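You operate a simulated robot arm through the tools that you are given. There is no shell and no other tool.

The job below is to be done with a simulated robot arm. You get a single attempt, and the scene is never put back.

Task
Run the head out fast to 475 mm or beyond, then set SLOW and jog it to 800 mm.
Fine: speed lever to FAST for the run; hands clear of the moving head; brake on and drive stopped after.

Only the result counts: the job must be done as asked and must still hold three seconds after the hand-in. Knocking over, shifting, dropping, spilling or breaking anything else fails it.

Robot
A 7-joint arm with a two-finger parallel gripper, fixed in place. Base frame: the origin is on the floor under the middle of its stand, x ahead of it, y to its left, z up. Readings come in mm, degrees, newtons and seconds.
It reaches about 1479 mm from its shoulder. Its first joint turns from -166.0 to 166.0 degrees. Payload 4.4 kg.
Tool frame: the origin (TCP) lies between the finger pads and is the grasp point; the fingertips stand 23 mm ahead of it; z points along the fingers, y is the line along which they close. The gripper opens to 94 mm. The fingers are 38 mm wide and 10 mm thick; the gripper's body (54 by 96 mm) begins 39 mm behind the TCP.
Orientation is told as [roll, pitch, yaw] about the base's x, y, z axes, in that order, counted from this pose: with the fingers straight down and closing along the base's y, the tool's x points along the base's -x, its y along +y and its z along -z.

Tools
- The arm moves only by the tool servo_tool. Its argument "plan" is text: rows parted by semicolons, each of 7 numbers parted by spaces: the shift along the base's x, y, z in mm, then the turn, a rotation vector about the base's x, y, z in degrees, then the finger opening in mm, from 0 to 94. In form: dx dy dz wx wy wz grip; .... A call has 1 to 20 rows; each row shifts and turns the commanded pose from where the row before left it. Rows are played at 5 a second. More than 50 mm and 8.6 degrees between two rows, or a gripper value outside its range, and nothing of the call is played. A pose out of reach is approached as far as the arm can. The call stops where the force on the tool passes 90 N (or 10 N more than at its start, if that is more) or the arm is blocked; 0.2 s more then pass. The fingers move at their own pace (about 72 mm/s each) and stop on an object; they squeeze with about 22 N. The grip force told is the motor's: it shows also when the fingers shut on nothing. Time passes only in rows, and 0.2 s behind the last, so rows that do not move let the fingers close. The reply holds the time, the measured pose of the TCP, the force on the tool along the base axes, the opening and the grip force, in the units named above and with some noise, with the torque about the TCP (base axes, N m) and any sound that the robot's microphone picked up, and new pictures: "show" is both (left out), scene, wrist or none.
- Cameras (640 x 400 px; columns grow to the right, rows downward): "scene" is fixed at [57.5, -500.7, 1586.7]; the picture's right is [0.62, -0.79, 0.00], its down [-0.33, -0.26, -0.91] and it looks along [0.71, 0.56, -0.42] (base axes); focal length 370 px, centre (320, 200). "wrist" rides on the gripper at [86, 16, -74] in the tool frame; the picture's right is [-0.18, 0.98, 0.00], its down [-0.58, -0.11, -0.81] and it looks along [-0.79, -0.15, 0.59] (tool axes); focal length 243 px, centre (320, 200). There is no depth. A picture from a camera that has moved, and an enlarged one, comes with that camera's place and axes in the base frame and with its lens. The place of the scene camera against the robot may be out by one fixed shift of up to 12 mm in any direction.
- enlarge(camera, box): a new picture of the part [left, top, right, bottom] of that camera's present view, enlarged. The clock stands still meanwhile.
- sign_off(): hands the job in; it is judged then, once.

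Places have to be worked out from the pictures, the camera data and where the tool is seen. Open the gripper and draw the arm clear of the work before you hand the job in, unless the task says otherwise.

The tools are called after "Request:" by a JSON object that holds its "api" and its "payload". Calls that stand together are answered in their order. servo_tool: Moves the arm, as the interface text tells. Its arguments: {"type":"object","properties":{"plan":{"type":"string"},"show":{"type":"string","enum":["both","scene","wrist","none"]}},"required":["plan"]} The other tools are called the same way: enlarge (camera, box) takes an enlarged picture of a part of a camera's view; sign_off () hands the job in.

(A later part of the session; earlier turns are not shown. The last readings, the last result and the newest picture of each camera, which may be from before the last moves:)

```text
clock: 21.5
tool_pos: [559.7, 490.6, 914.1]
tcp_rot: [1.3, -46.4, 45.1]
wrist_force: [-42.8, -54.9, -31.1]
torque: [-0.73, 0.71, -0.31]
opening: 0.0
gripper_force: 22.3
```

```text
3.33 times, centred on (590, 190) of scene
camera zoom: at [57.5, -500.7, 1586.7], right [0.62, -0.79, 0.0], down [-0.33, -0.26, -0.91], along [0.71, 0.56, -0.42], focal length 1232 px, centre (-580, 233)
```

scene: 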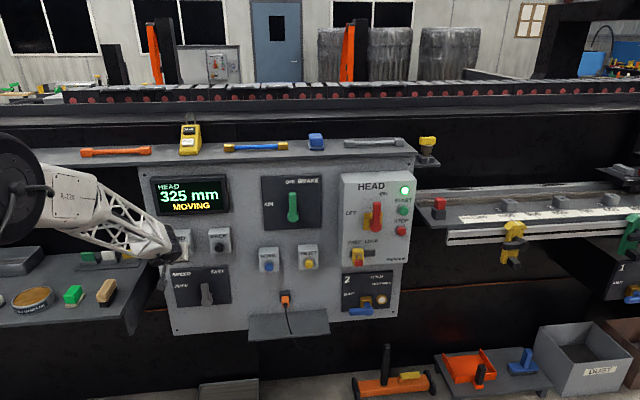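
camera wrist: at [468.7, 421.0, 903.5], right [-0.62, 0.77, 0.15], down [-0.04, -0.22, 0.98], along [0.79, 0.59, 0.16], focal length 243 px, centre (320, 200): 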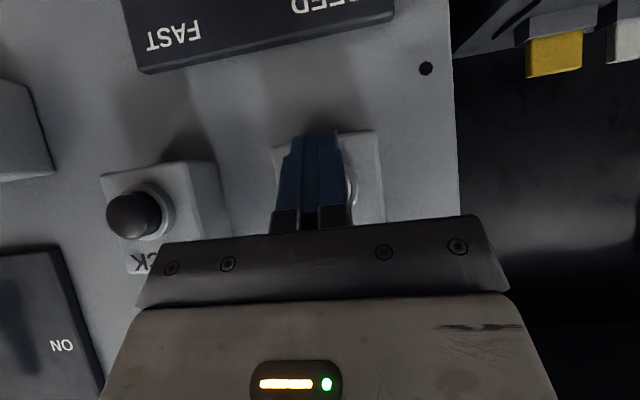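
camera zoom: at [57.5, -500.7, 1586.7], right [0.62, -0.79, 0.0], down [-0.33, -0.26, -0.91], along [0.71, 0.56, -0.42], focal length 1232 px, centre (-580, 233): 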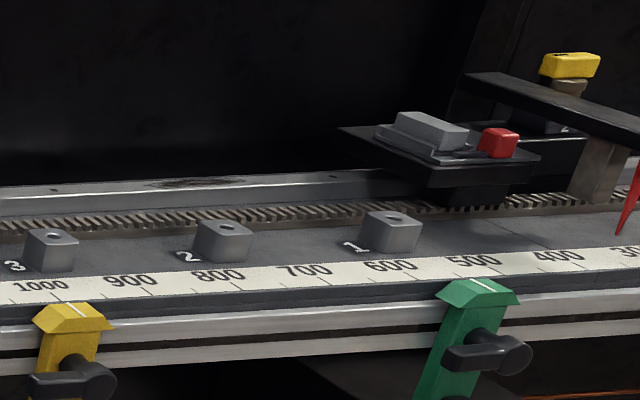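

The blue clamp has already been passed without trouble, and the way ahead is clear. I'll keep holding FWD for about 1.6 s more to pass 475.

Request:
{"api": "servo_tool", "payload": {"plan": "0 0 0 0 0 0 0; 0 0 0 0 0 0 0; 0 0 0 0 0 0 0; 0 0 0 0 0 0 0; 0 0 0 0 0 0 0; 0 0 0 0 0 0 0; 0 0 0 0 0 0 0", "show": "scene"}}

```text
clock: 23.1
tool_pos: [559.9, 489.5, 915.5]
tcp_rot: [1.3, -46.4, 45.0]
wrist_force: [-47.6, -52.2, -30.7]
torque: [-0.72, 0.77, -0.15]
opening: 0.1
gripper_force: 22.0
```

scene: 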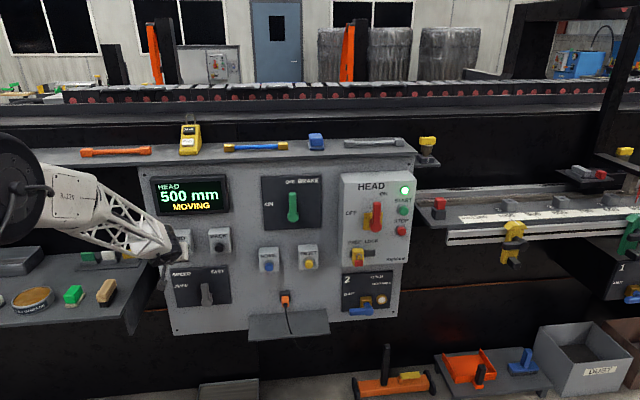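

The display shows 500 mm, past the required 475. I'll release FWD now by backing straight off and watch it stop.

Request:
{"api": "servo_tool", "payload": {"plan": "-18 -18 0 0 0 0 0; -14 -14 0 0 0 0 0; 0 0 0 0 0 0 0; 0 0 0 0 0 0 0; 0 0 0 0 0 0 0", "show": "both"}}

Request:
{"api": "enlarge", "payload": {"camera": "scene", "box": [140, 165, 240, 260]}}

Request:
{"api": "enlarge", "payload": {"camera": "scene", "box": [430, 100, 640, 280]}}

```text
clock: 24.3
tool_pos: [527.7, 460.1, 917.6]
tcp_rot: [1.3, -46.6, 45.0]
wrist_force: [-0.9, 0.5, 0.3]
torque: [0.01, 0.03, 0.0]
opening: 0.0
gripper_force: 21.9
camera wrist: at [437.4, 390.3, 906.0], right [-0.62, 0.77, 0.15], down [-0.04, -0.22, 0.97], along [0.79, 0.59, 0.17], focal length 243 px, centre (320, 200)
```

scene: 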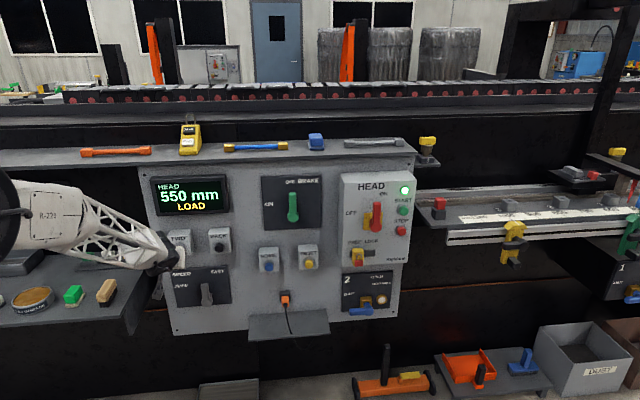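
wrist: 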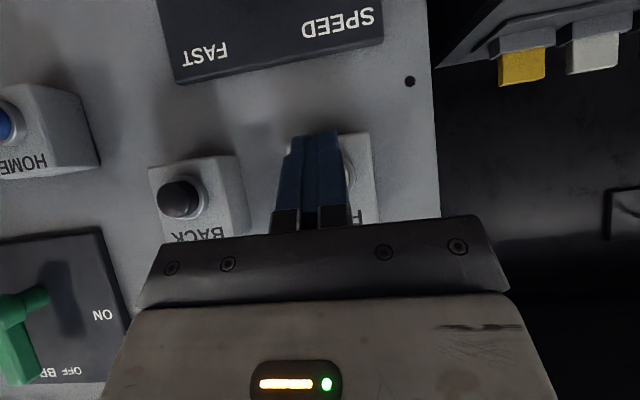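

```text
4.21 times, centred on (190, 212) of scene
camera zoom: at [57.5, -500.7, 1586.7], right [0.62, -0.79, 0.0], down [-0.33, -0.26, -0.91], along [0.71, 0.56, -0.42], focal length 1556 px, centre (867, 147)
```

zoom: 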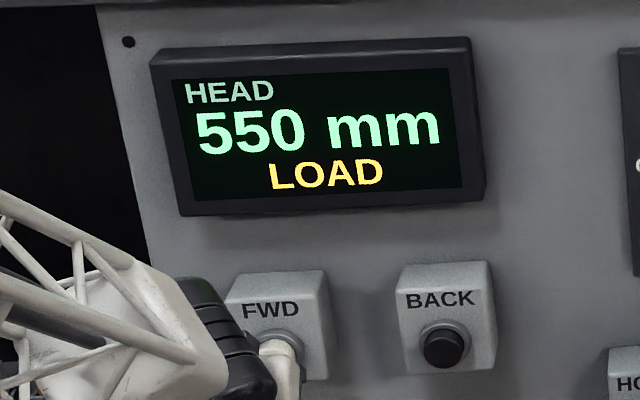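

```text
2.22 times, centred on (535, 190) of scene
camera zoom: at [57.5, -500.7, 1586.7], right [0.62, -0.79, 0.0], down [-0.33, -0.26, -0.91], along [0.71, 0.56, -0.42], focal length 821 px, centre (-158, 222)
```

zoom: 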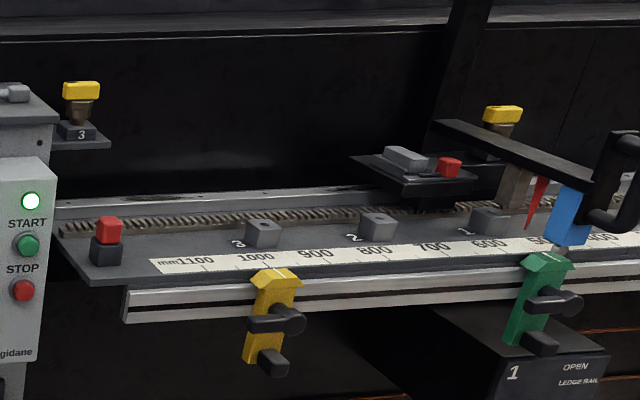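

The head stopped at 550 mm, but the status now reads LOAD. I'll look closely at the head near the green clamp before doing anything else.

Request:
{"api": "enlarge", "payload": {"camera": "scene", "box": [570, 130, 640, 250]}}

Request:
{"api": "enlarge", "payload": {"camera": "scene", "box": [560, 140, 620, 200]}}

Request:
{"api": "enlarge", "payload": {"camera": "scene", "box": [590, 140, 640, 230]}}

```text
3.33 times, centred on (605, 190) of scene
camera zoom: at [57.5, -500.7, 1586.7], right [0.62, -0.79, 0.0], down [-0.33, -0.26, -0.91], along [0.71, 0.56, -0.42], focal length 1232 px, centre (-630, 233)
```

zoom: 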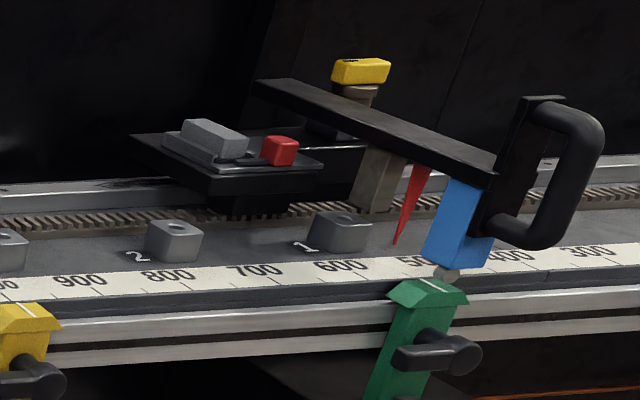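

```text
6.67 times, centred on (590, 170) of scene
camera zoom: at [57.5, -500.7, 1586.7], right [0.62, -0.79, 0.0], down [-0.33, -0.26, -0.91], along [0.71, 0.56, -0.42], focal length 2463 px, centre (-1480, 400)
```

zoom: 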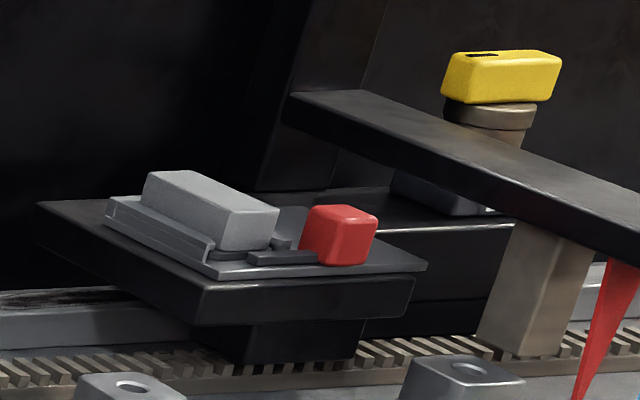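

```text
4.44 times, centred on (615, 185) of scene
camera zoom: at [57.5, -500.7, 1586.7], right [0.62, -0.79, 0.0], down [-0.33, -0.26, -0.91], along [0.71, 0.56, -0.42], focal length 1642 px, centre (-991, 267)
```

zoom: 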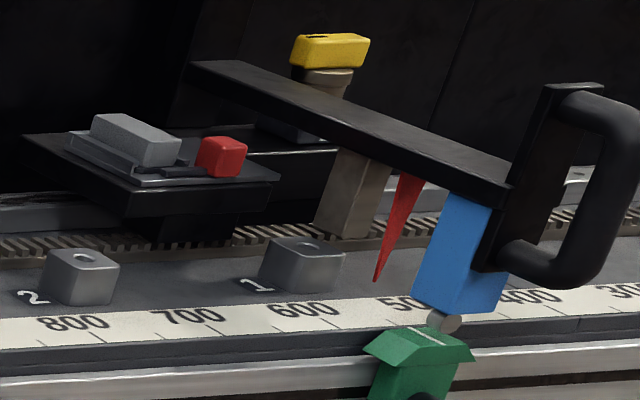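

The blue box on the head is a limit switch whose roller sits on the green dog, so LOAD looks like a station name. The head stands at 550 mm, beyond 475. Next I'll set SLOW, moving to the right side of the speed lever while staying clear of it.

Request:
{"api": "servo_tool", "payload": {"plan": "13.7 -13.7 -10 0 0 0 0; 13.7 -13.7 -40 0 0 0 0; 13.7 -13.7 -40 0 0 0 0; 13.7 -13.7 -40 0 0 0 0; 13.7 -13.7 -40 0 0 0 0; 0 0 0 0 0 0 0", "show": "both"}}

Request:
{"api": "enlarge", "payload": {"camera": "scene", "box": [140, 165, 290, 320]}}

```text
clock: 25.7
tool_pos: [597.0, 391.2, 746.3]
tcp_rot: [1.2, -46.6, 44.9]
wrist_force: [-0.9, -0.1, -0.3]
torque: [-0.01, 0.01, 0.0]
opening: 0.0
gripper_force: 21.4
camera wrist: at [506.1, 321.7, 735.6], right [-0.62, 0.77, 0.15], down [-0.04, -0.22, 0.97], along [0.79, 0.59, 0.17], focal length 243 px, centre (320, 200)
```

scene: 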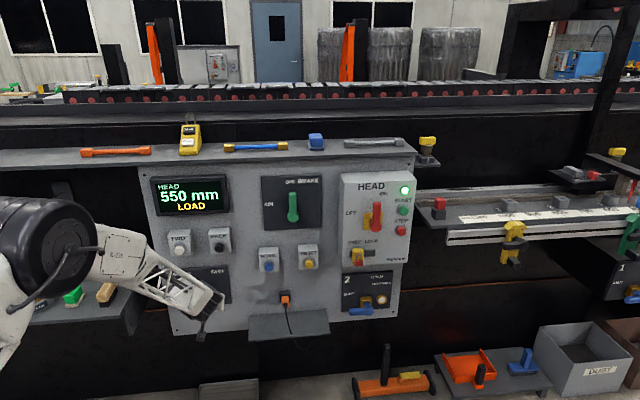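
wrist: 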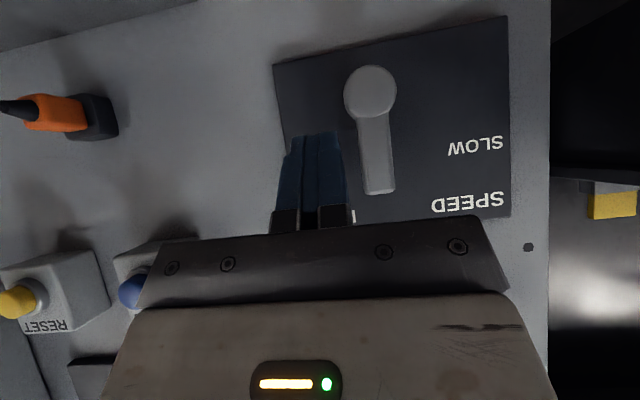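

```text
2.58 times, centred on (215, 242) of scene
camera zoom: at [57.5, -500.7, 1586.7], right [0.62, -0.79, 0.0], down [-0.33, -0.26, -0.91], along [0.71, 0.56, -0.42], focal length 954 px, centre (591, 90)
```

zoom: 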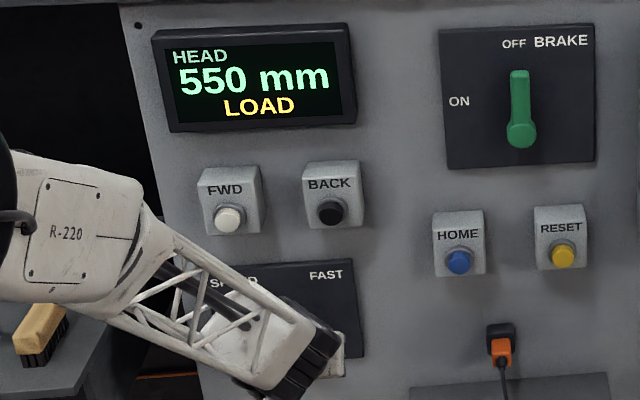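

The tool is to the right of the vertical speed lever with clearance. I'll move in toward the panel, then sweep the lever left and down along its arc toward SLOW.

Request:
{"api": "servo_tool", "payload": {"plan": "13.8 13.8 0 0 0 0 0; 13.8 13.8 0 0 0 0 0; 13.8 13.8 0 0 0 0 0; 13.8 13.8 0 0 0 0 0; -5 5 0 0 0 0 0; -5 5 3 0 0 0 0; -4 4 7 0 0 0 0; -4 4 6 0 0 0 0; -5 5 2 0 0 0 0; 0 0 0 0 0 0 0", "show": "both"}}

```text
clock: 27.9
tool_pos: [631.1, 469.1, 764.3]
tcp_rot: [1.4, -46.6, 45.1]
wrist_force: [2.9, -1.9, -0.6]
torque: [-0.04, -0.08, -0.01]
opening: 0.0
gripper_force: 22.1
camera wrist: at [538.8, 399.9, 753.4], right [-0.62, 0.77, 0.15], down [-0.04, -0.22, 0.97], along [0.79, 0.59, 0.17], focal length 243 px, centre (320, 200)
```

scene: 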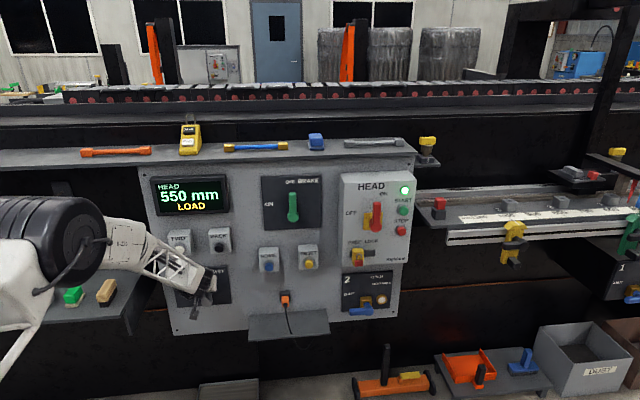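
wrist: 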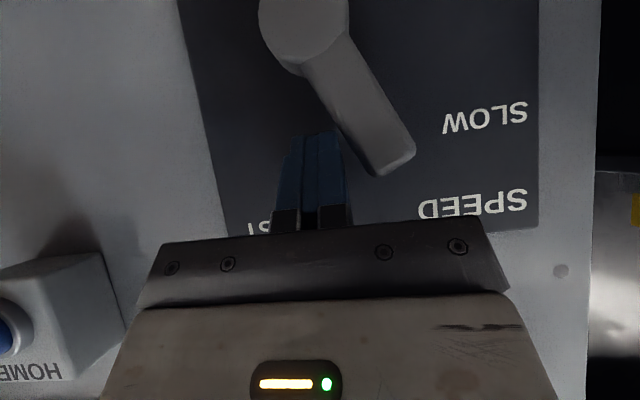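

The lever is already past 30° toward SLOW with little force. I'll continue along the arc to horizontal.

Request:
{"api": "servo_tool", "payload": {"plan": "-5.9 5.9 0.7 0 0 0 0; -5.7 5.7 -0.2 0 0 0 0; -5.7 5.7 -0.3 0 0 0 0; -6.1 6.1 -2.8 0 0 0 0; -6.1 6.1 -2.9 0 0 0 0; -5.7 5.7 -5.7 0 0 0 0; -5.8 5.8 -5.8 0 0 0 0; -4.5 4.5 -8.6 0 0 0 0; -4.5 4.5 -8.7 0 0 0 0; 0 0 -3 0 0 0 0; 0 0 0 0 0 0 0", "show": "both"}}

```text
clock: 30.3
tool_pos: [581.4, 520.9, 733.9]
tcp_rot: [1.3, -47.1, 45.0]
wrist_force: [-0.2, -1.6, 73.9]
torque: [0.13, -0.3, -0.63]
opening: 0.0
gripper_force: 21.7
camera wrist: at [490.5, 452.5, 721.0], right [-0.62, 0.77, 0.15], down [-0.05, -0.23, 0.97], along [0.79, 0.59, 0.18], focal length 243 px, centre (320, 200)
```

scene: 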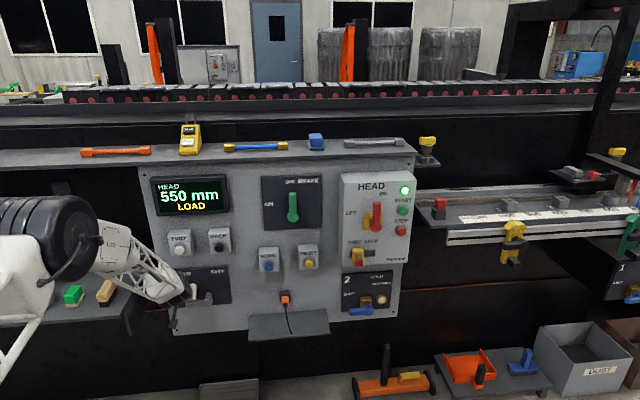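
wrist: 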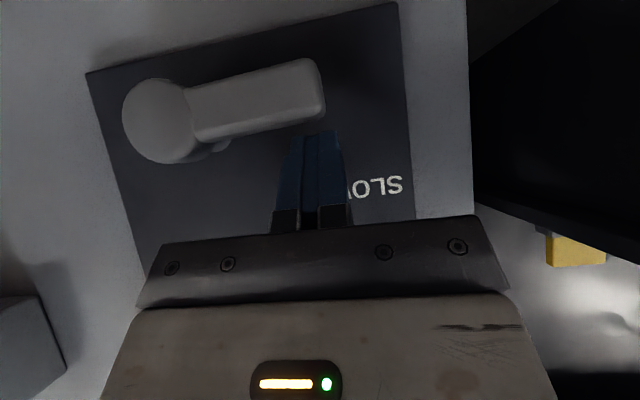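

The lever is hard against its SLOW stop (74 N upward reaction) and horizontal. I'll lift off, withdraw and return to a standoff in front of FWD.

Request:
{"api": "servo_tool", "payload": {"plan": "0 0 8 0 0 0 0; 0 0 12 0 0 0 0; -16 -16 10 0 0 0 0; -16 -16 30 0 0 0 0; -16 -16 40 0 0 0 0; 3 -3 45 0 0 0 0; 1 -1 42 0 0 0 0; 0 0 0 0 0 0 0", "show": "both"}}

Request:
{"api": "enlarge", "payload": {"camera": "scene", "box": [140, 165, 290, 320]}}

```text
clock: 32.1
tool_pos: [536.2, 466.9, 915.7]
tcp_rot: [1.2, -46.5, 44.9]
wrist_force: [-0.4, 0.0, 0.1]
torque: [-0.03, 0.04, -0.01]
opening: 0.0
gripper_force: 22.1
camera wrist: at [444.2, 398.0, 903.6], right [-0.62, 0.77, 0.15], down [-0.04, -0.22, 0.97], along [0.79, 0.59, 0.17], focal length 243 px, centre (320, 200)
```

scene: 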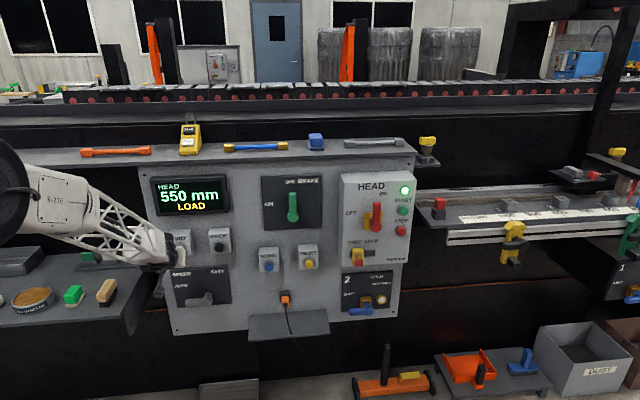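
wrist: 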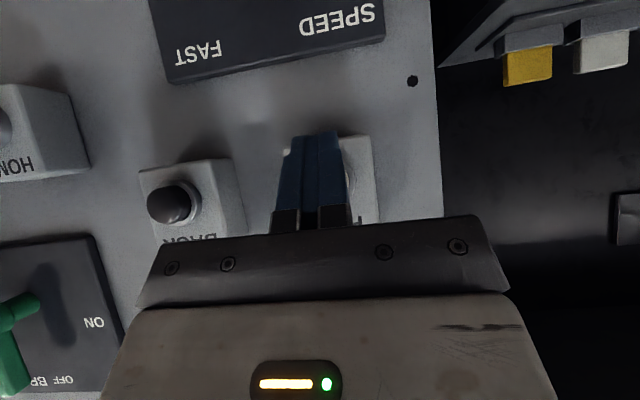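

```text
2.58 times, centred on (215, 242) of scene
camera zoom: at [57.5, -500.7, 1586.7], right [0.62, -0.79, 0.0], down [-0.33, -0.26, -0.91], along [0.71, 0.56, -0.42], focal length 954 px, centre (591, 90)
```

zoom: 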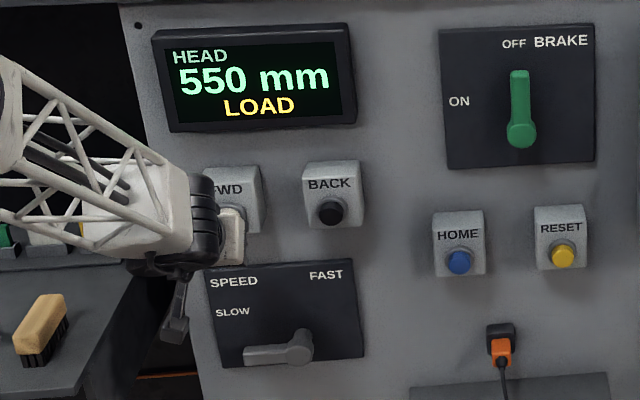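

The speed lever is at SLOW. I'll approach FWD gently, in 2 mm steps near contact, and watch for motion.

Request:
{"api": "servo_tool", "payload": {"plan": "8.2 8.2 2 0 0 0 0; 8.2 8.2 2 0 0 0 0; 1.4 1.4 0 0 0 0 0; 1.4 1.4 0 0 0 0 0; 1.4 1.4 0 0 0 0 0", "show": "scene"}}

```text
clock: 33.3
tool_pos: [555.9, 487.9, 917.1]
tcp_rot: [1.2, -46.4, 45.0]
wrist_force: [-2.0, -2.6, -0.9]
torque: [-0.04, -0.03, 0.01]
opening: 0.0
gripper_force: 21.8
```

scene: 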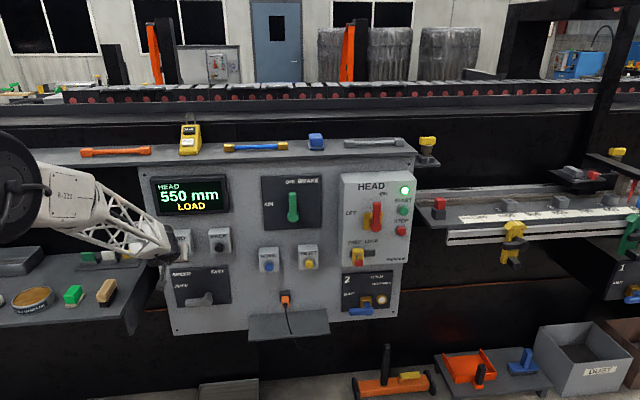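

The fingers are just touching the button (about 3 N). I'll press further in small steps.

Request:
{"api": "servo_tool", "payload": {"plan": "1 1 0 0 0 0 0; 1 1 0 0 0 0 0; 1 1 0 0 0 0 0", "show": "scene"}}

```text
clock: 34.1
tool_pos: [559.8, 490.6, 918.4]
tcp_rot: [1.3, -46.5, 44.9]
wrist_force: [-17.5, -17.0, 4.5]
torque: [0.21, 0.06, -0.01]
opening: 0.1
gripper_force: 22.1
heard: click
```

scene: 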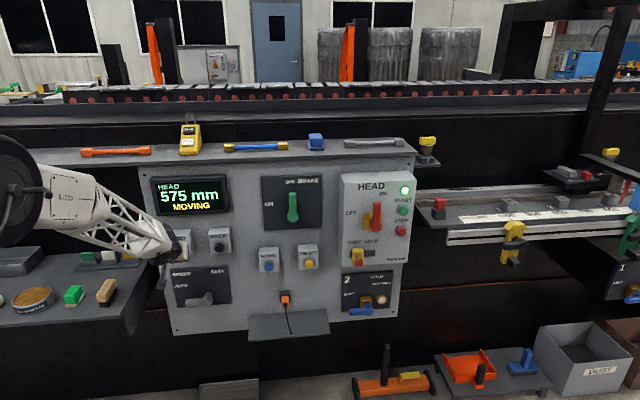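

FWD clicked and the display shows 575 MOVING at SLOW. I'll hold briefly to gauge the slow speed.

Request:
{"api": "servo_tool", "payload": {"plan": "0 0 0 0 0 0 0; 0 0 0 0 0 0 0; 0 0 0 0 0 0 0; 0 0 0 0 0 0 0", "show": "scene"}}

```text
clock: 35.1
tool_pos: [559.3, 490.0, 918.0]
tcp_rot: [1.3, -46.6, 45.0]
wrist_force: [-22.1, -22.2, 8.5]
torque: [0.09, -0.1, -0.03]
opening: 0.0
gripper_force: 22.2
```

scene: 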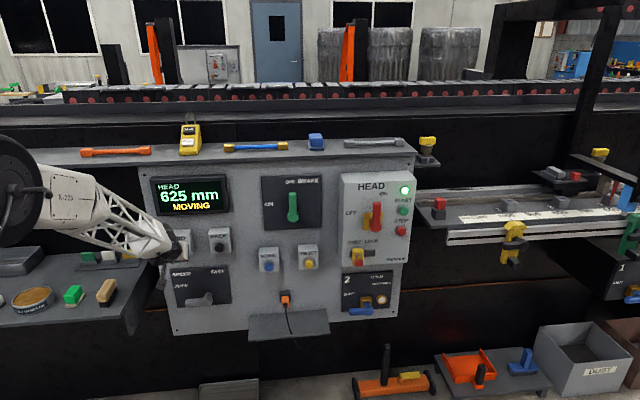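

Slow speed is about 50 mm/s, and the display steps in 25 mm. I'll hold for a bit more, then release around 690 to learn the coasting distance before the final approach.

Request:
{"api": "servo_tool", "payload": {"plan": "0 0 0 0 0 0 0; 0 0 0 0 0 0 0; 0 0 0 0 0 0 0; 0 0 0 0 0 0 0", "show": "scene"}}

Request:
{"api": "enlarge", "payload": {"camera": "scene", "box": [460, 130, 660, 255]}}

```text
clock: 36.1
tool_pos: [558.8, 490.3, 919.3]
tcp_rot: [1.3, -46.6, 45.0]
wrist_force: [-22.9, -20.8, 8.2]
torque: [0.1, -0.15, -0.01]
opening: 0.2
gripper_force: 22.4
```

scene: 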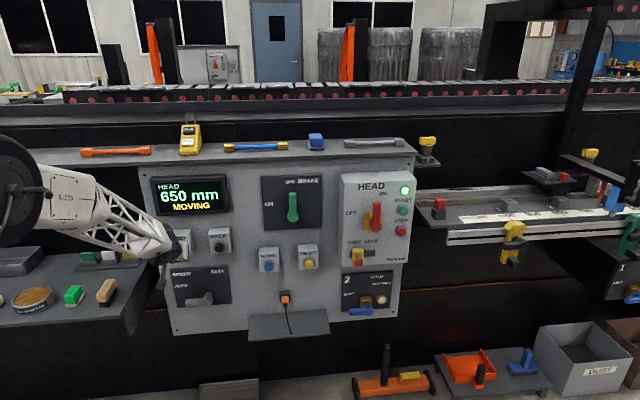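

```text
refused: 660 is not a number from 0 to 640
```

The average is nearer 40 mm/s. I'll hold for one more second and then release to see how it stops.

Request:
{"api": "servo_tool", "payload": {"plan": "0 0 0 0 0 0 0; 0 0 0 0 0 0 0; 0 0 0 0 0 0 0; 0 0 0 0 0 0 0", "show": "scene"}}

Request:
{"api": "enlarge", "payload": {"camera": "scene", "box": [480, 140, 640, 240]}}

```text
clock: 37.1
tool_pos: [559.2, 489.8, 917.3]
tcp_rot: [1.4, -46.5, 45.0]
wrist_force: [-22.0, -20.9, 6.1]
torque: [0.08, -0.1, 0.0]
opening: 0.0
gripper_force: 21.8
```

scene: 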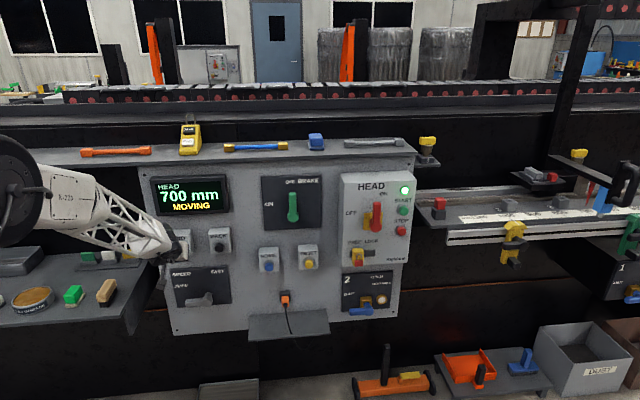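

```text
4.00 times, centred on (560, 190) of scene
camera zoom: at [57.5, -500.7, 1586.7], right [0.62, -0.79, 0.0], down [-0.33, -0.26, -0.91], along [0.71, 0.56, -0.42], focal length 1478 px, centre (-640, 240)
```

zoom: 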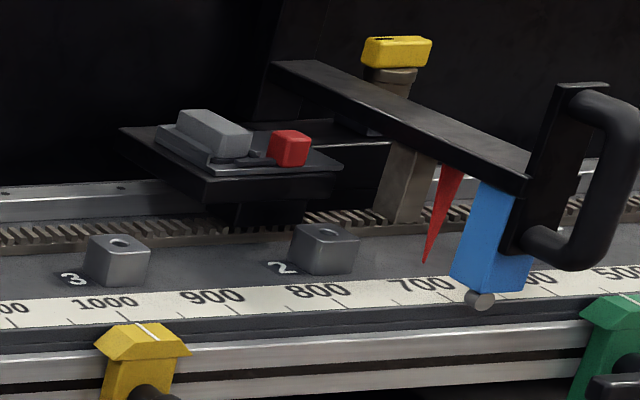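

The display reads 700 and the pointer agrees. I'll release now to see the stopping behaviour.

Request:
{"api": "servo_tool", "payload": {"plan": "-6 -6 0 0 0 0 0; 0 0 0 0 0 0 0; 0 0 0 0 0 0 0; 0 0 0 0 0 0 0", "show": "scene"}}

Request:
{"api": "enlarge", "payload": {"camera": "scene", "box": [540, 170, 640, 232]}}

Request:
{"api": "enlarge", "payload": {"camera": "scene", "box": [140, 165, 240, 260]}}

```text
clock: 38.1
tool_pos: [553.4, 485.0, 919.2]
tcp_rot: [1.2, -46.6, 45.0]
wrist_force: [-0.5, 0.8, 0.3]
torque: [-0.01, 0.0, -0.01]
opening: 0.0
gripper_force: 22.0
```

scene: 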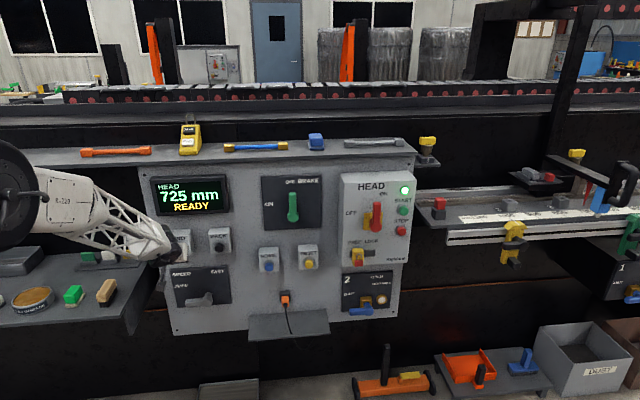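

```text
6.40 times, centred on (590, 201) of scene
camera zoom: at [57.5, -500.7, 1586.7], right [0.62, -0.79, 0.0], down [-0.33, -0.26, -0.91], along [0.71, 0.56, -0.42], focal length 2365 px, centre (-1408, 194)
```

zoom: 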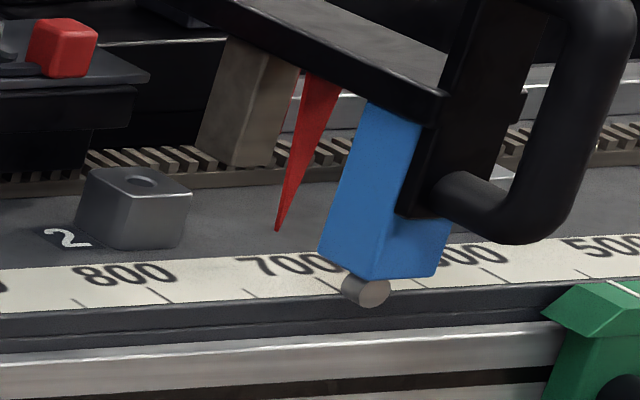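

```text
4.21 times, centred on (190, 212) of scene
camera zoom: at [57.5, -500.7, 1586.7], right [0.62, -0.79, 0.0], down [-0.33, -0.26, -0.91], along [0.71, 0.56, -0.42], focal length 1556 px, centre (867, 147)
```

zoom: 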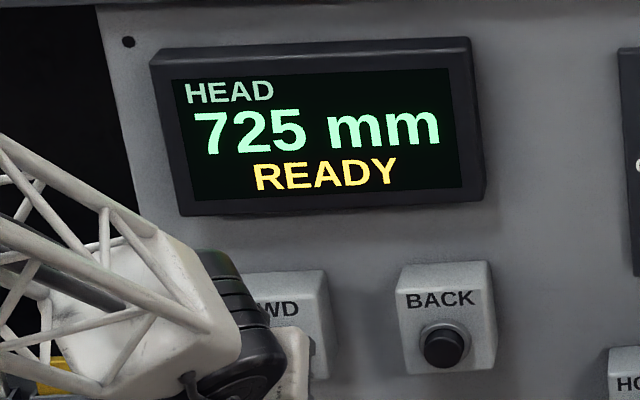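

Released at 700, the head coasted about 11 mm and now reads 725 READY. For a precise final approach I'll calibrate the pointer against the scale with high zoom.

Request:
{"api": "enlarge", "payload": {"camera": "scene", "box": [560, 196, 608, 226]}}

Request:
{"api": "enlarge", "payload": {"camera": "scene", "box": [470, 196, 566, 256]}}

```text
13.33 times, centred on (584, 211) of scene
camera zoom: at [57.5, -500.7, 1586.7], right [0.62, -0.79, 0.0], down [-0.33, -0.26, -0.91], along [0.71, 0.56, -0.42], focal length 4926 px, centre (-3200, 53)
```

zoom: 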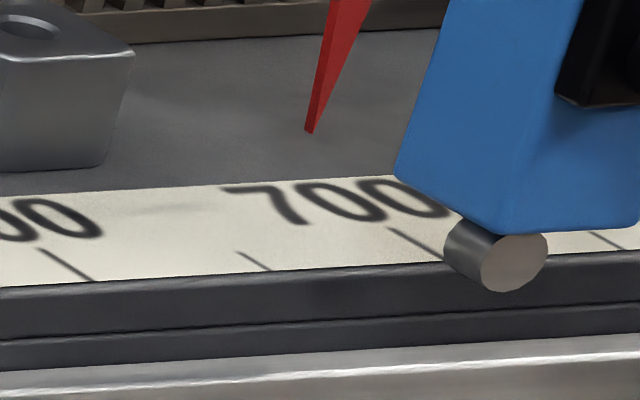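

```text
6.67 times, centred on (518, 226) of scene
camera zoom: at [57.5, -500.7, 1586.7], right [0.62, -0.79, 0.0], down [-0.33, -0.26, -0.91], along [0.71, 0.56, -0.42], focal length 2463 px, centre (-1000, 27)
```

zoom: 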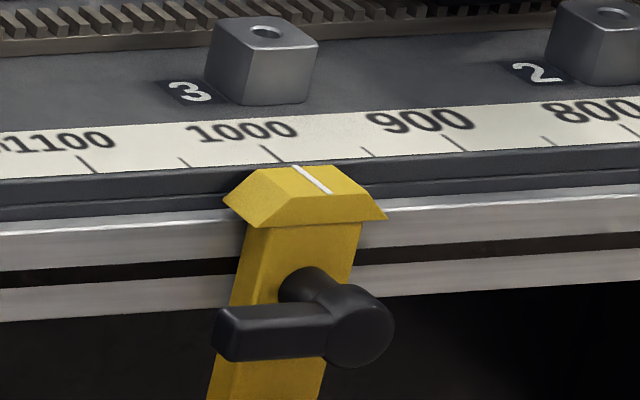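

The pointer's calibrated position is consistent with 25 mm display rounding, and the coast after release is about 11 mm. I'll press FWD again in a controlled way and pause to measure its progress on the scale.

Request:
{"api": "servo_tool", "payload": {"plan": "4 4 0 0 0 0 0; 2 2 0 0 0 0 0; 0 0 0 0 0 0 0; 0 0 0 0 0 0 0", "show": "scene"}}

Request:
{"api": "enlarge", "payload": {"camera": "scene", "box": [560, 196, 608, 226]}}

```text
clock: 39.1
tool_pos: [558.9, 491.0, 917.5]
tcp_rot: [1.3, -46.6, 44.9]
wrist_force: [-14.8, -20.0, 2.3]
torque: [-0.1, -0.15, -0.21]
opening: 0.1
gripper_force: 21.7
heard: click
```

scene: 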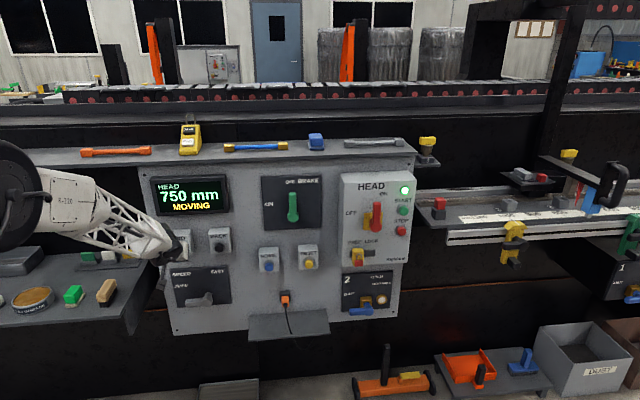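

```text
13.33 times, centred on (584, 211) of scene
camera zoom: at [57.5, -500.7, 1586.7], right [0.62, -0.79, 0.0], down [-0.33, -0.26, -0.91], along [0.71, 0.56, -0.42], focal length 4926 px, centre (-3200, 53)
```

zoom: 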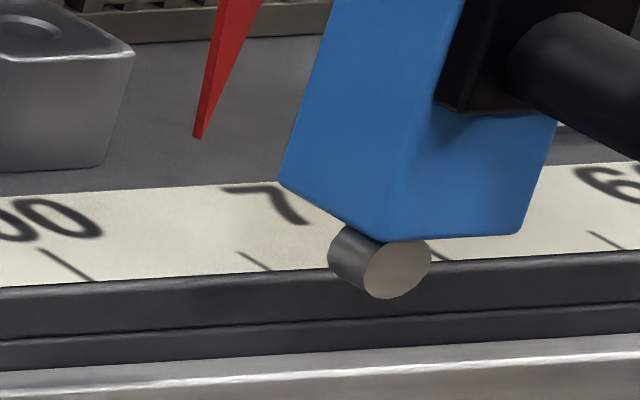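

The head is now 32 mm further than its last stop. I'll hold for another 0.6 s and measure again before the final release.

Request:
{"api": "servo_tool", "payload": {"plan": "0 0 0 0 0 0 0; 0 0 0 0 0 0 0", "show": "scene"}}

Request:
{"api": "enlarge", "payload": {"camera": "scene", "box": [552, 196, 600, 226]}}

```text
clock: 39.7
tool_pos: [558.3, 491.0, 919.0]
tcp_rot: [1.3, -46.4, 44.9]
wrist_force: [-14.0, -23.4, 0.9]
torque: [-0.1, -0.08, -0.24]
opening: 0.0
gripper_force: 22.6
```

scene: 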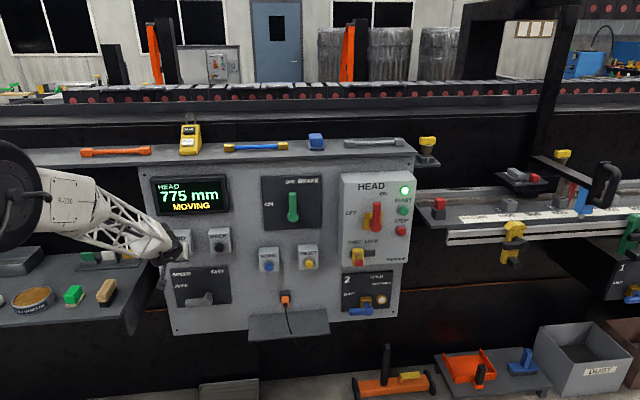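

```text
13.33 times, centred on (576, 211) of scene
camera zoom: at [57.5, -500.7, 1586.7], right [0.62, -0.79, 0.0], down [-0.33, -0.26, -0.91], along [0.71, 0.56, -0.42], focal length 4926 px, centre (-3093, 53)
```

zoom: 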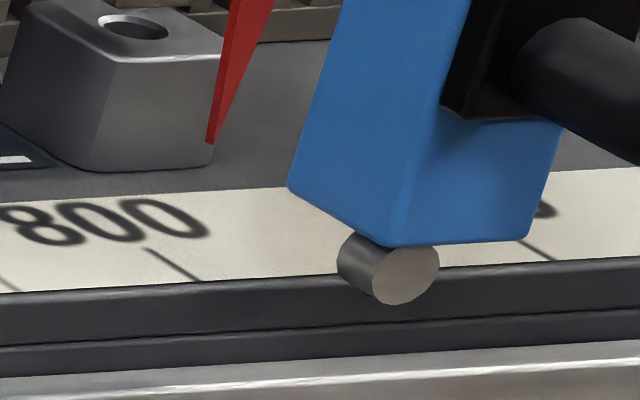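

The head is at +59 mm at about 45 mm/s. One more hold row and then release should bring it to rest about +79 mm, right around 800.

Request:
{"api": "servo_tool", "payload": {"plan": "0 0 0 0 0 0 0; -6 -6 0 0 0 0 0; 0 0 0 0 0 0 0; 0 0 0 0 0 0 0; 0 0 0 0 0 0 0", "show": "scene"}}

Request:
{"api": "enlarge", "payload": {"camera": "scene", "box": [544, 196, 592, 226]}}

Request:
{"api": "enlarge", "payload": {"camera": "scene", "box": [140, 165, 240, 260]}}

```text
clock: 40.9
tool_pos: [553.5, 486.0, 920.0]
tcp_rot: [1.3, -46.6, 45.0]
wrist_force: [-0.1, 0.0, 0.4]
torque: [0.0, -0.01, 0.01]
opening: 0.1
gripper_force: 22.2
```

scene: 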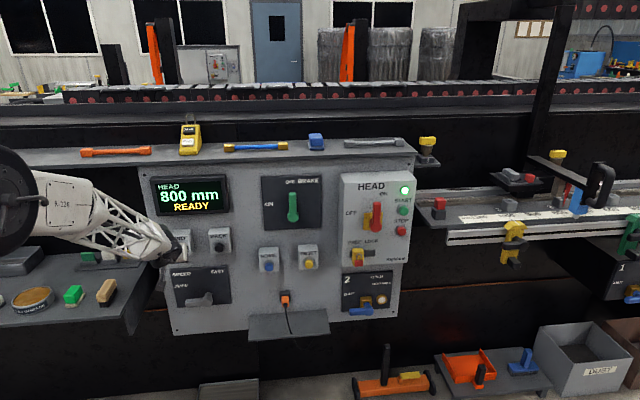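

```text
13.33 times, centred on (568, 211) of scene
camera zoom: at [57.5, -500.7, 1586.7], right [0.62, -0.79, 0.0], down [-0.33, -0.26, -0.91], along [0.71, 0.56, -0.42], focal length 4926 px, centre (-2987, 53)
```

zoom: 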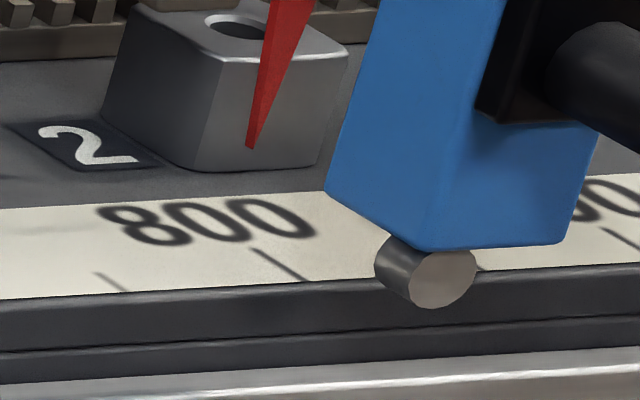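

```text
4.21 times, centred on (190, 212) of scene
camera zoom: at [57.5, -500.7, 1586.7], right [0.62, -0.79, 0.0], down [-0.33, -0.26, -0.91], along [0.71, 0.56, -0.42], focal length 1556 px, centre (867, 147)
```

zoom: 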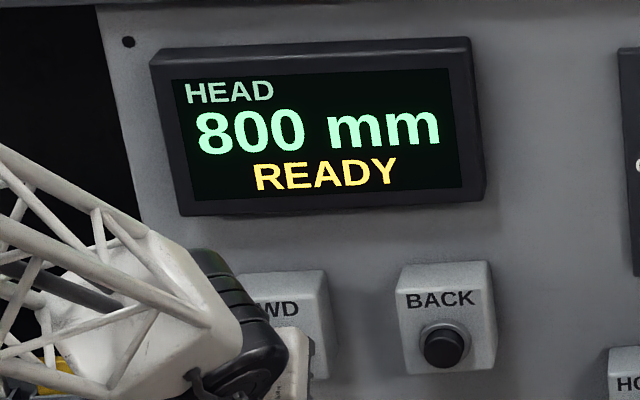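

The display reads 800 mm READY. Before applying the brake I want a second viewing angle on the pointer to confirm the exact position. I'll retract and swing the wrist camera to look along the rail, keeping well clear of the head, which is stationary.

Request:
{"api": "servo_tool", "payload": {"plan": "-20 -20 0 0 0 0 0; -30 -30 35 0 0 0 0; -30 -30 35 0 0 0 0; -30 -30 35 0 0 0 0; 0 0 0 0 0 0 0", "show": "scene"}}

Request:
{"api": "servo_tool", "payload": {"plan": "31 -37 6 0 0 -4.5 0; 31 -37 6 0 0 -4.5 0; 31 -37 6 0 0 -4.5 0; 31 -37 6 0 0 -4.5 0; 31 -37 6 0 0 -4.5 0; 31 -37 6 0 0 -4.5 0; 31 -37 6 0 0 -4.5 0; 31 -37 6 0 0 -4.5 0; 0 0 0 0 0 0 0", "show": "both"}}

```text
refused: row 2 steps farther than a row can; nothing moved
```

```text
clock: 42.9
tool_pos: [802.1, 188.6, 966.3]
tcp_rot: [1.4, -46.6, 8.9]
wrist_force: [-0.8, 0.2, 0.0]
torque: [0.01, 0.02, 0.03]
opening: 0.0
gripper_force: 22.0
camera wrist: at [686.1, 186.7, 954.4], right [-0.04, 0.99, 0.15], down [-0.16, -0.15, 0.97], along [0.99, 0.02, 0.17], focal length 243 px, centre (320, 200)
```

scene: 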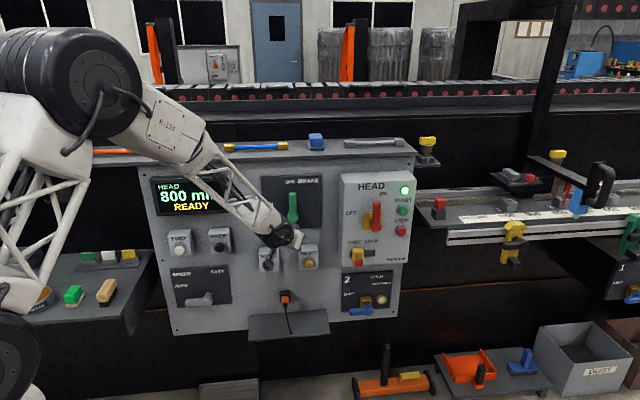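
wrist: 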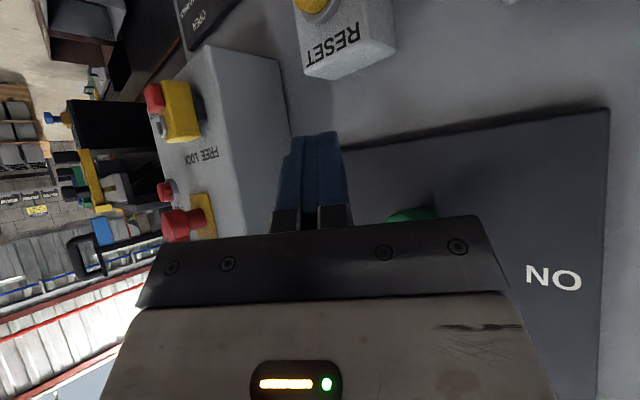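

My first move was refused for being too long a step, and I should not have queued the second with it. The arm swept along the panel without contact: forces are about zero, the display still reads 800 READY, and the brake lever is still up. I'll back straight away from the panel now.

Request:
{"api": "servo_tool", "payload": {"plan": "-30 -30 0 0 0 0 0; -30 -30 0 0 0 0 0; -30 -30 0 0 0 0 0; -30 -30 10 0 0 0 0; 0 0 0 0 0 0 0", "show": "both"}}

```text
clock: 44.1
tool_pos: [683.1, 68.1, 977.9]
tcp_rot: [1.3, -46.5, 8.9]
wrist_force: [1.4, 1.0, 0.1]
torque: [-0.02, 0.01, -0.01]
opening: 0.0
gripper_force: 21.7
camera wrist: at [567.3, 66.0, 965.8], right [-0.04, 0.99, 0.15], down [-0.16, -0.15, 0.97], along [0.99, 0.02, 0.17], focal length 243 px, centre (320, 200)
```

scene: 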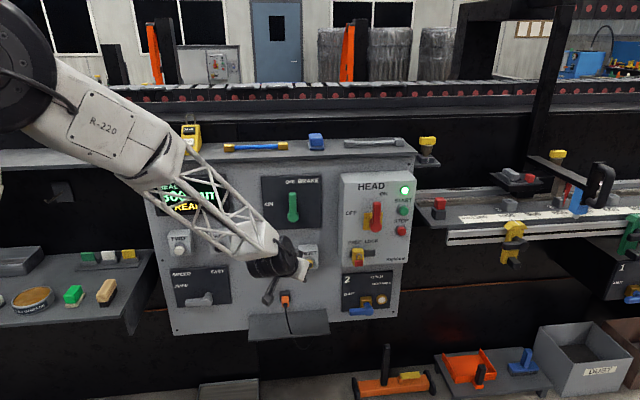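
wrist: 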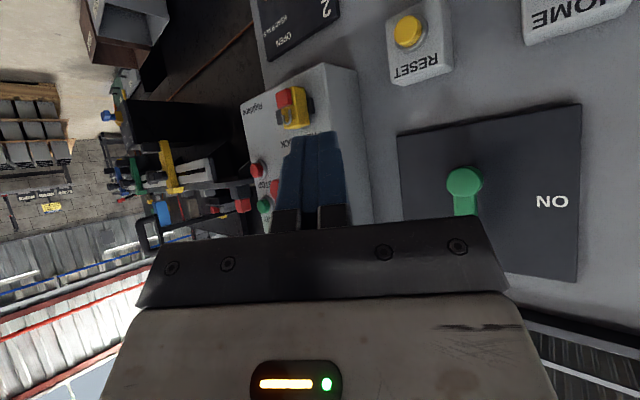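

The arm is clear and all controls are unchanged. I'll shift right and up in front of the HEAD box, at about 500 mm standoff, and turn the camera toward the pointer.

Request:
{"api": "servo_tool", "payload": {"plan": "31 -31 18 0 0 -2 0; 31 -31 18 0 0 -2 0; 31 -31 18 0 0 -2 0; 31 -31 18 0 0 -2 0; 31 -31 18 0 0 -2 0; 31 -31 18 0 0 -2 0; 31 -31 18 0 0 -2 0; 31 -31 18 0 0 -2 0; 0 0 0 1.6 8.1 0 0; 0 0 0 1.6 8.1 0 0; 0 0 0 1.6 8.1 0 0; 0 0 0 0 0 0 0", "show": "both"}}

```text
clock: 46.7
tool_pos: [922.9, -178.7, 1104.8]
tcp_rot: [2.3, -38.4, -7.5]
wrist_force: [-0.5, -0.5, 0.0]
torque: [-0.01, -0.02, 0.04]
opening: 0.1
gripper_force: 21.5
out of reach, approached as far as the arm can: row 9, 10, 11
camera wrist: at [810.2, -149.9, 1109.9], right [0.25, 0.96, 0.14], down [-0.06, -0.13, 0.99], along [0.97, -0.25, 0.02], focal length 243 px, centre (320, 200)
```

scene: 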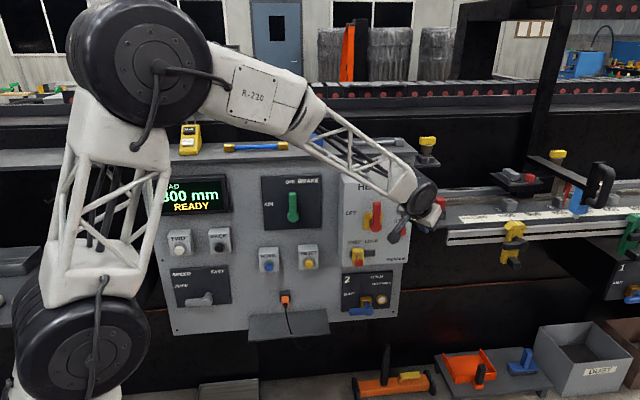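
wrist: 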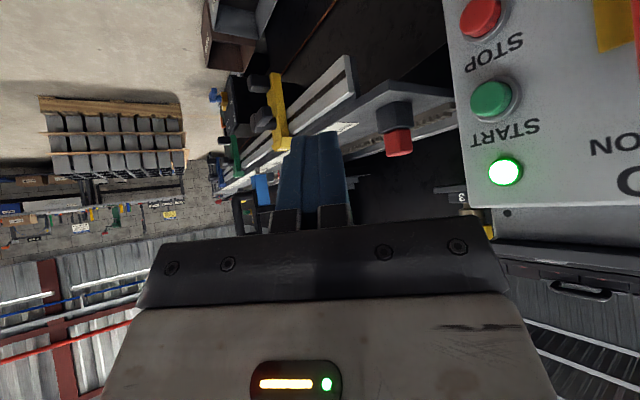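

The pointer is hidden just behind the fingers in this view. I'll turn the camera slightly so that it comes clear.

Request:
{"api": "servo_tool", "payload": {"plan": "0 0 0 0 0 7 0; 0 0 0 0 0 7 0; 0 0 0 0 0 0 0", "show": "wrist"}}

Request:
{"api": "enlarge", "payload": {"camera": "wrist", "box": [150, 110, 290, 220]}}

```text
clock: 47.5
tool_pos: [922.6, -177.8, 1104.3]
tcp_rot: [2.3, -38.4, 6.6]
wrist_force: [-0.5, 0.0, 1.0]
torque: [-0.01, -0.04, 0.0]
opening: 0.0
gripper_force: 21.8
camera wrist: at [807.2, -177.5, 1110.2], right [0.01, 0.99, 0.15], down [-0.03, -0.14, 0.99], along [1.0, -0.01, 0.02], focal length 243 px, centre (320, 200)
```

wrist: 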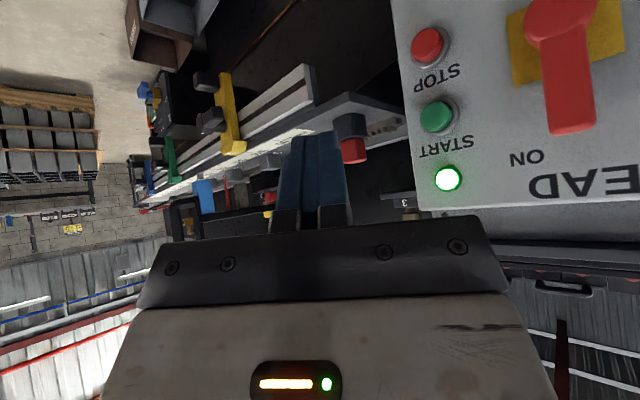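

```text
3.64 times, centred on (220, 165) of wrist
camera zoom: at [807.2, -177.5, 1110.2], right [0.01, 0.99, 0.15], down [-0.03, -0.14, 0.99], along [1.0, -0.01, 0.02], focal length 882 px, centre (684, 327)
```

zoom: 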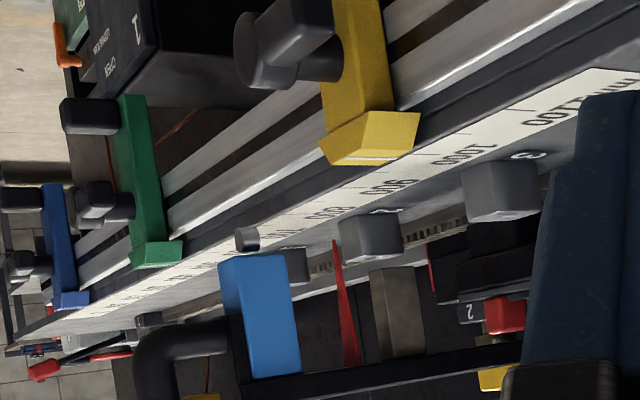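

The pointer is now visible near the 800 label. I'll zoom in further to read it against the ticks.

Request:
{"api": "enlarge", "payload": {"camera": "wrist", "box": [222, 156, 262, 181]}}

Request:
{"api": "enlarge", "payload": {"camera": "wrist", "box": [232, 146, 292, 184]}}

Request:
{"api": "enlarge", "payload": {"camera": "scene", "box": [544, 196, 592, 226]}}

```text
16.00 times, centred on (242, 168) of wrist
camera zoom: at [807.2, -177.5, 1110.2], right [0.01, 0.99, 0.15], down [-0.03, -0.14, 0.99], along [1.0, -0.01, 0.02], focal length 3882 px, centre (1568, 704)
```

zoom: 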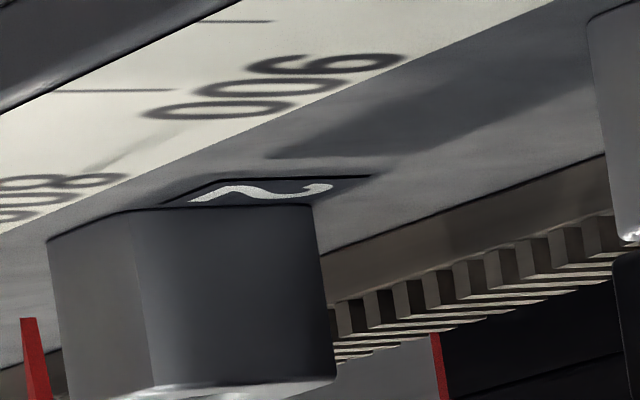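

```text
10.53 times, centred on (262, 165) of wrist
camera zoom: at [807.2, -177.5, 1110.2], right [0.01, 0.99, 0.15], down [-0.03, -0.14, 0.99], along [1.0, -0.01, 0.02], focal length 2554 px, centre (930, 568)
```

zoom: 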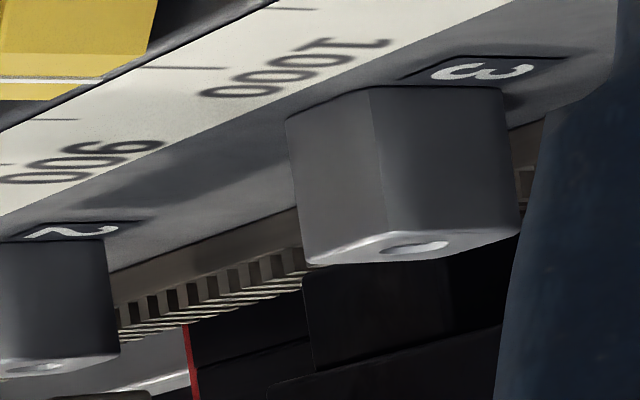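

```text
13.33 times, centred on (568, 211) of scene
camera zoom: at [57.5, -500.7, 1586.7], right [0.62, -0.79, 0.0], down [-0.33, -0.26, -0.91], along [0.71, 0.56, -0.42], focal length 4926 px, centre (-2987, 53)
```

zoom: 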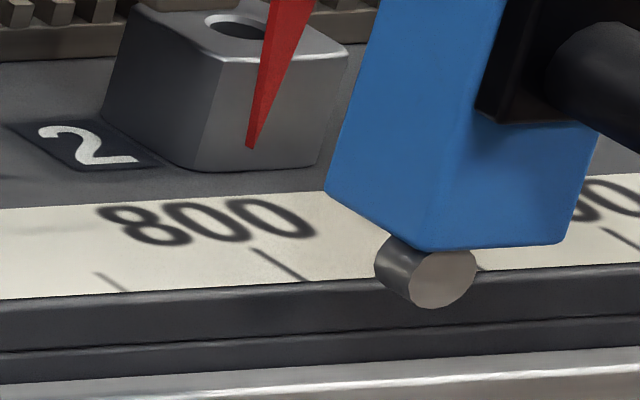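

I'll shift the zoom left to include both the pointer tip and the 700/800 ticks.

Request:
{"api": "enlarge", "payload": {"camera": "wrist", "box": [208, 156, 248, 181]}}

```text
16.00 times, centred on (228, 168) of wrist
camera zoom: at [807.2, -177.5, 1110.2], right [0.01, 0.99, 0.15], down [-0.03, -0.14, 0.99], along [1.0, -0.01, 0.02], focal length 3882 px, centre (1792, 704)
```

zoom: 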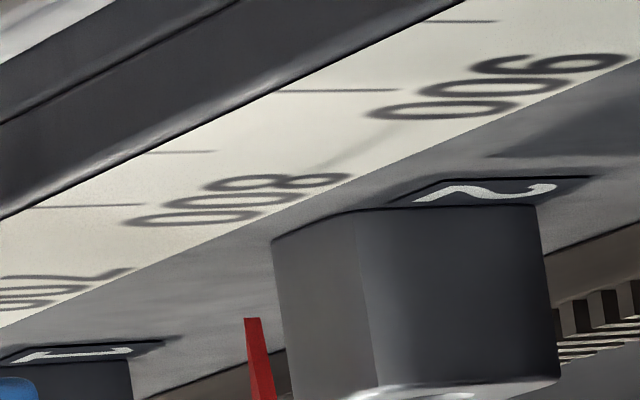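

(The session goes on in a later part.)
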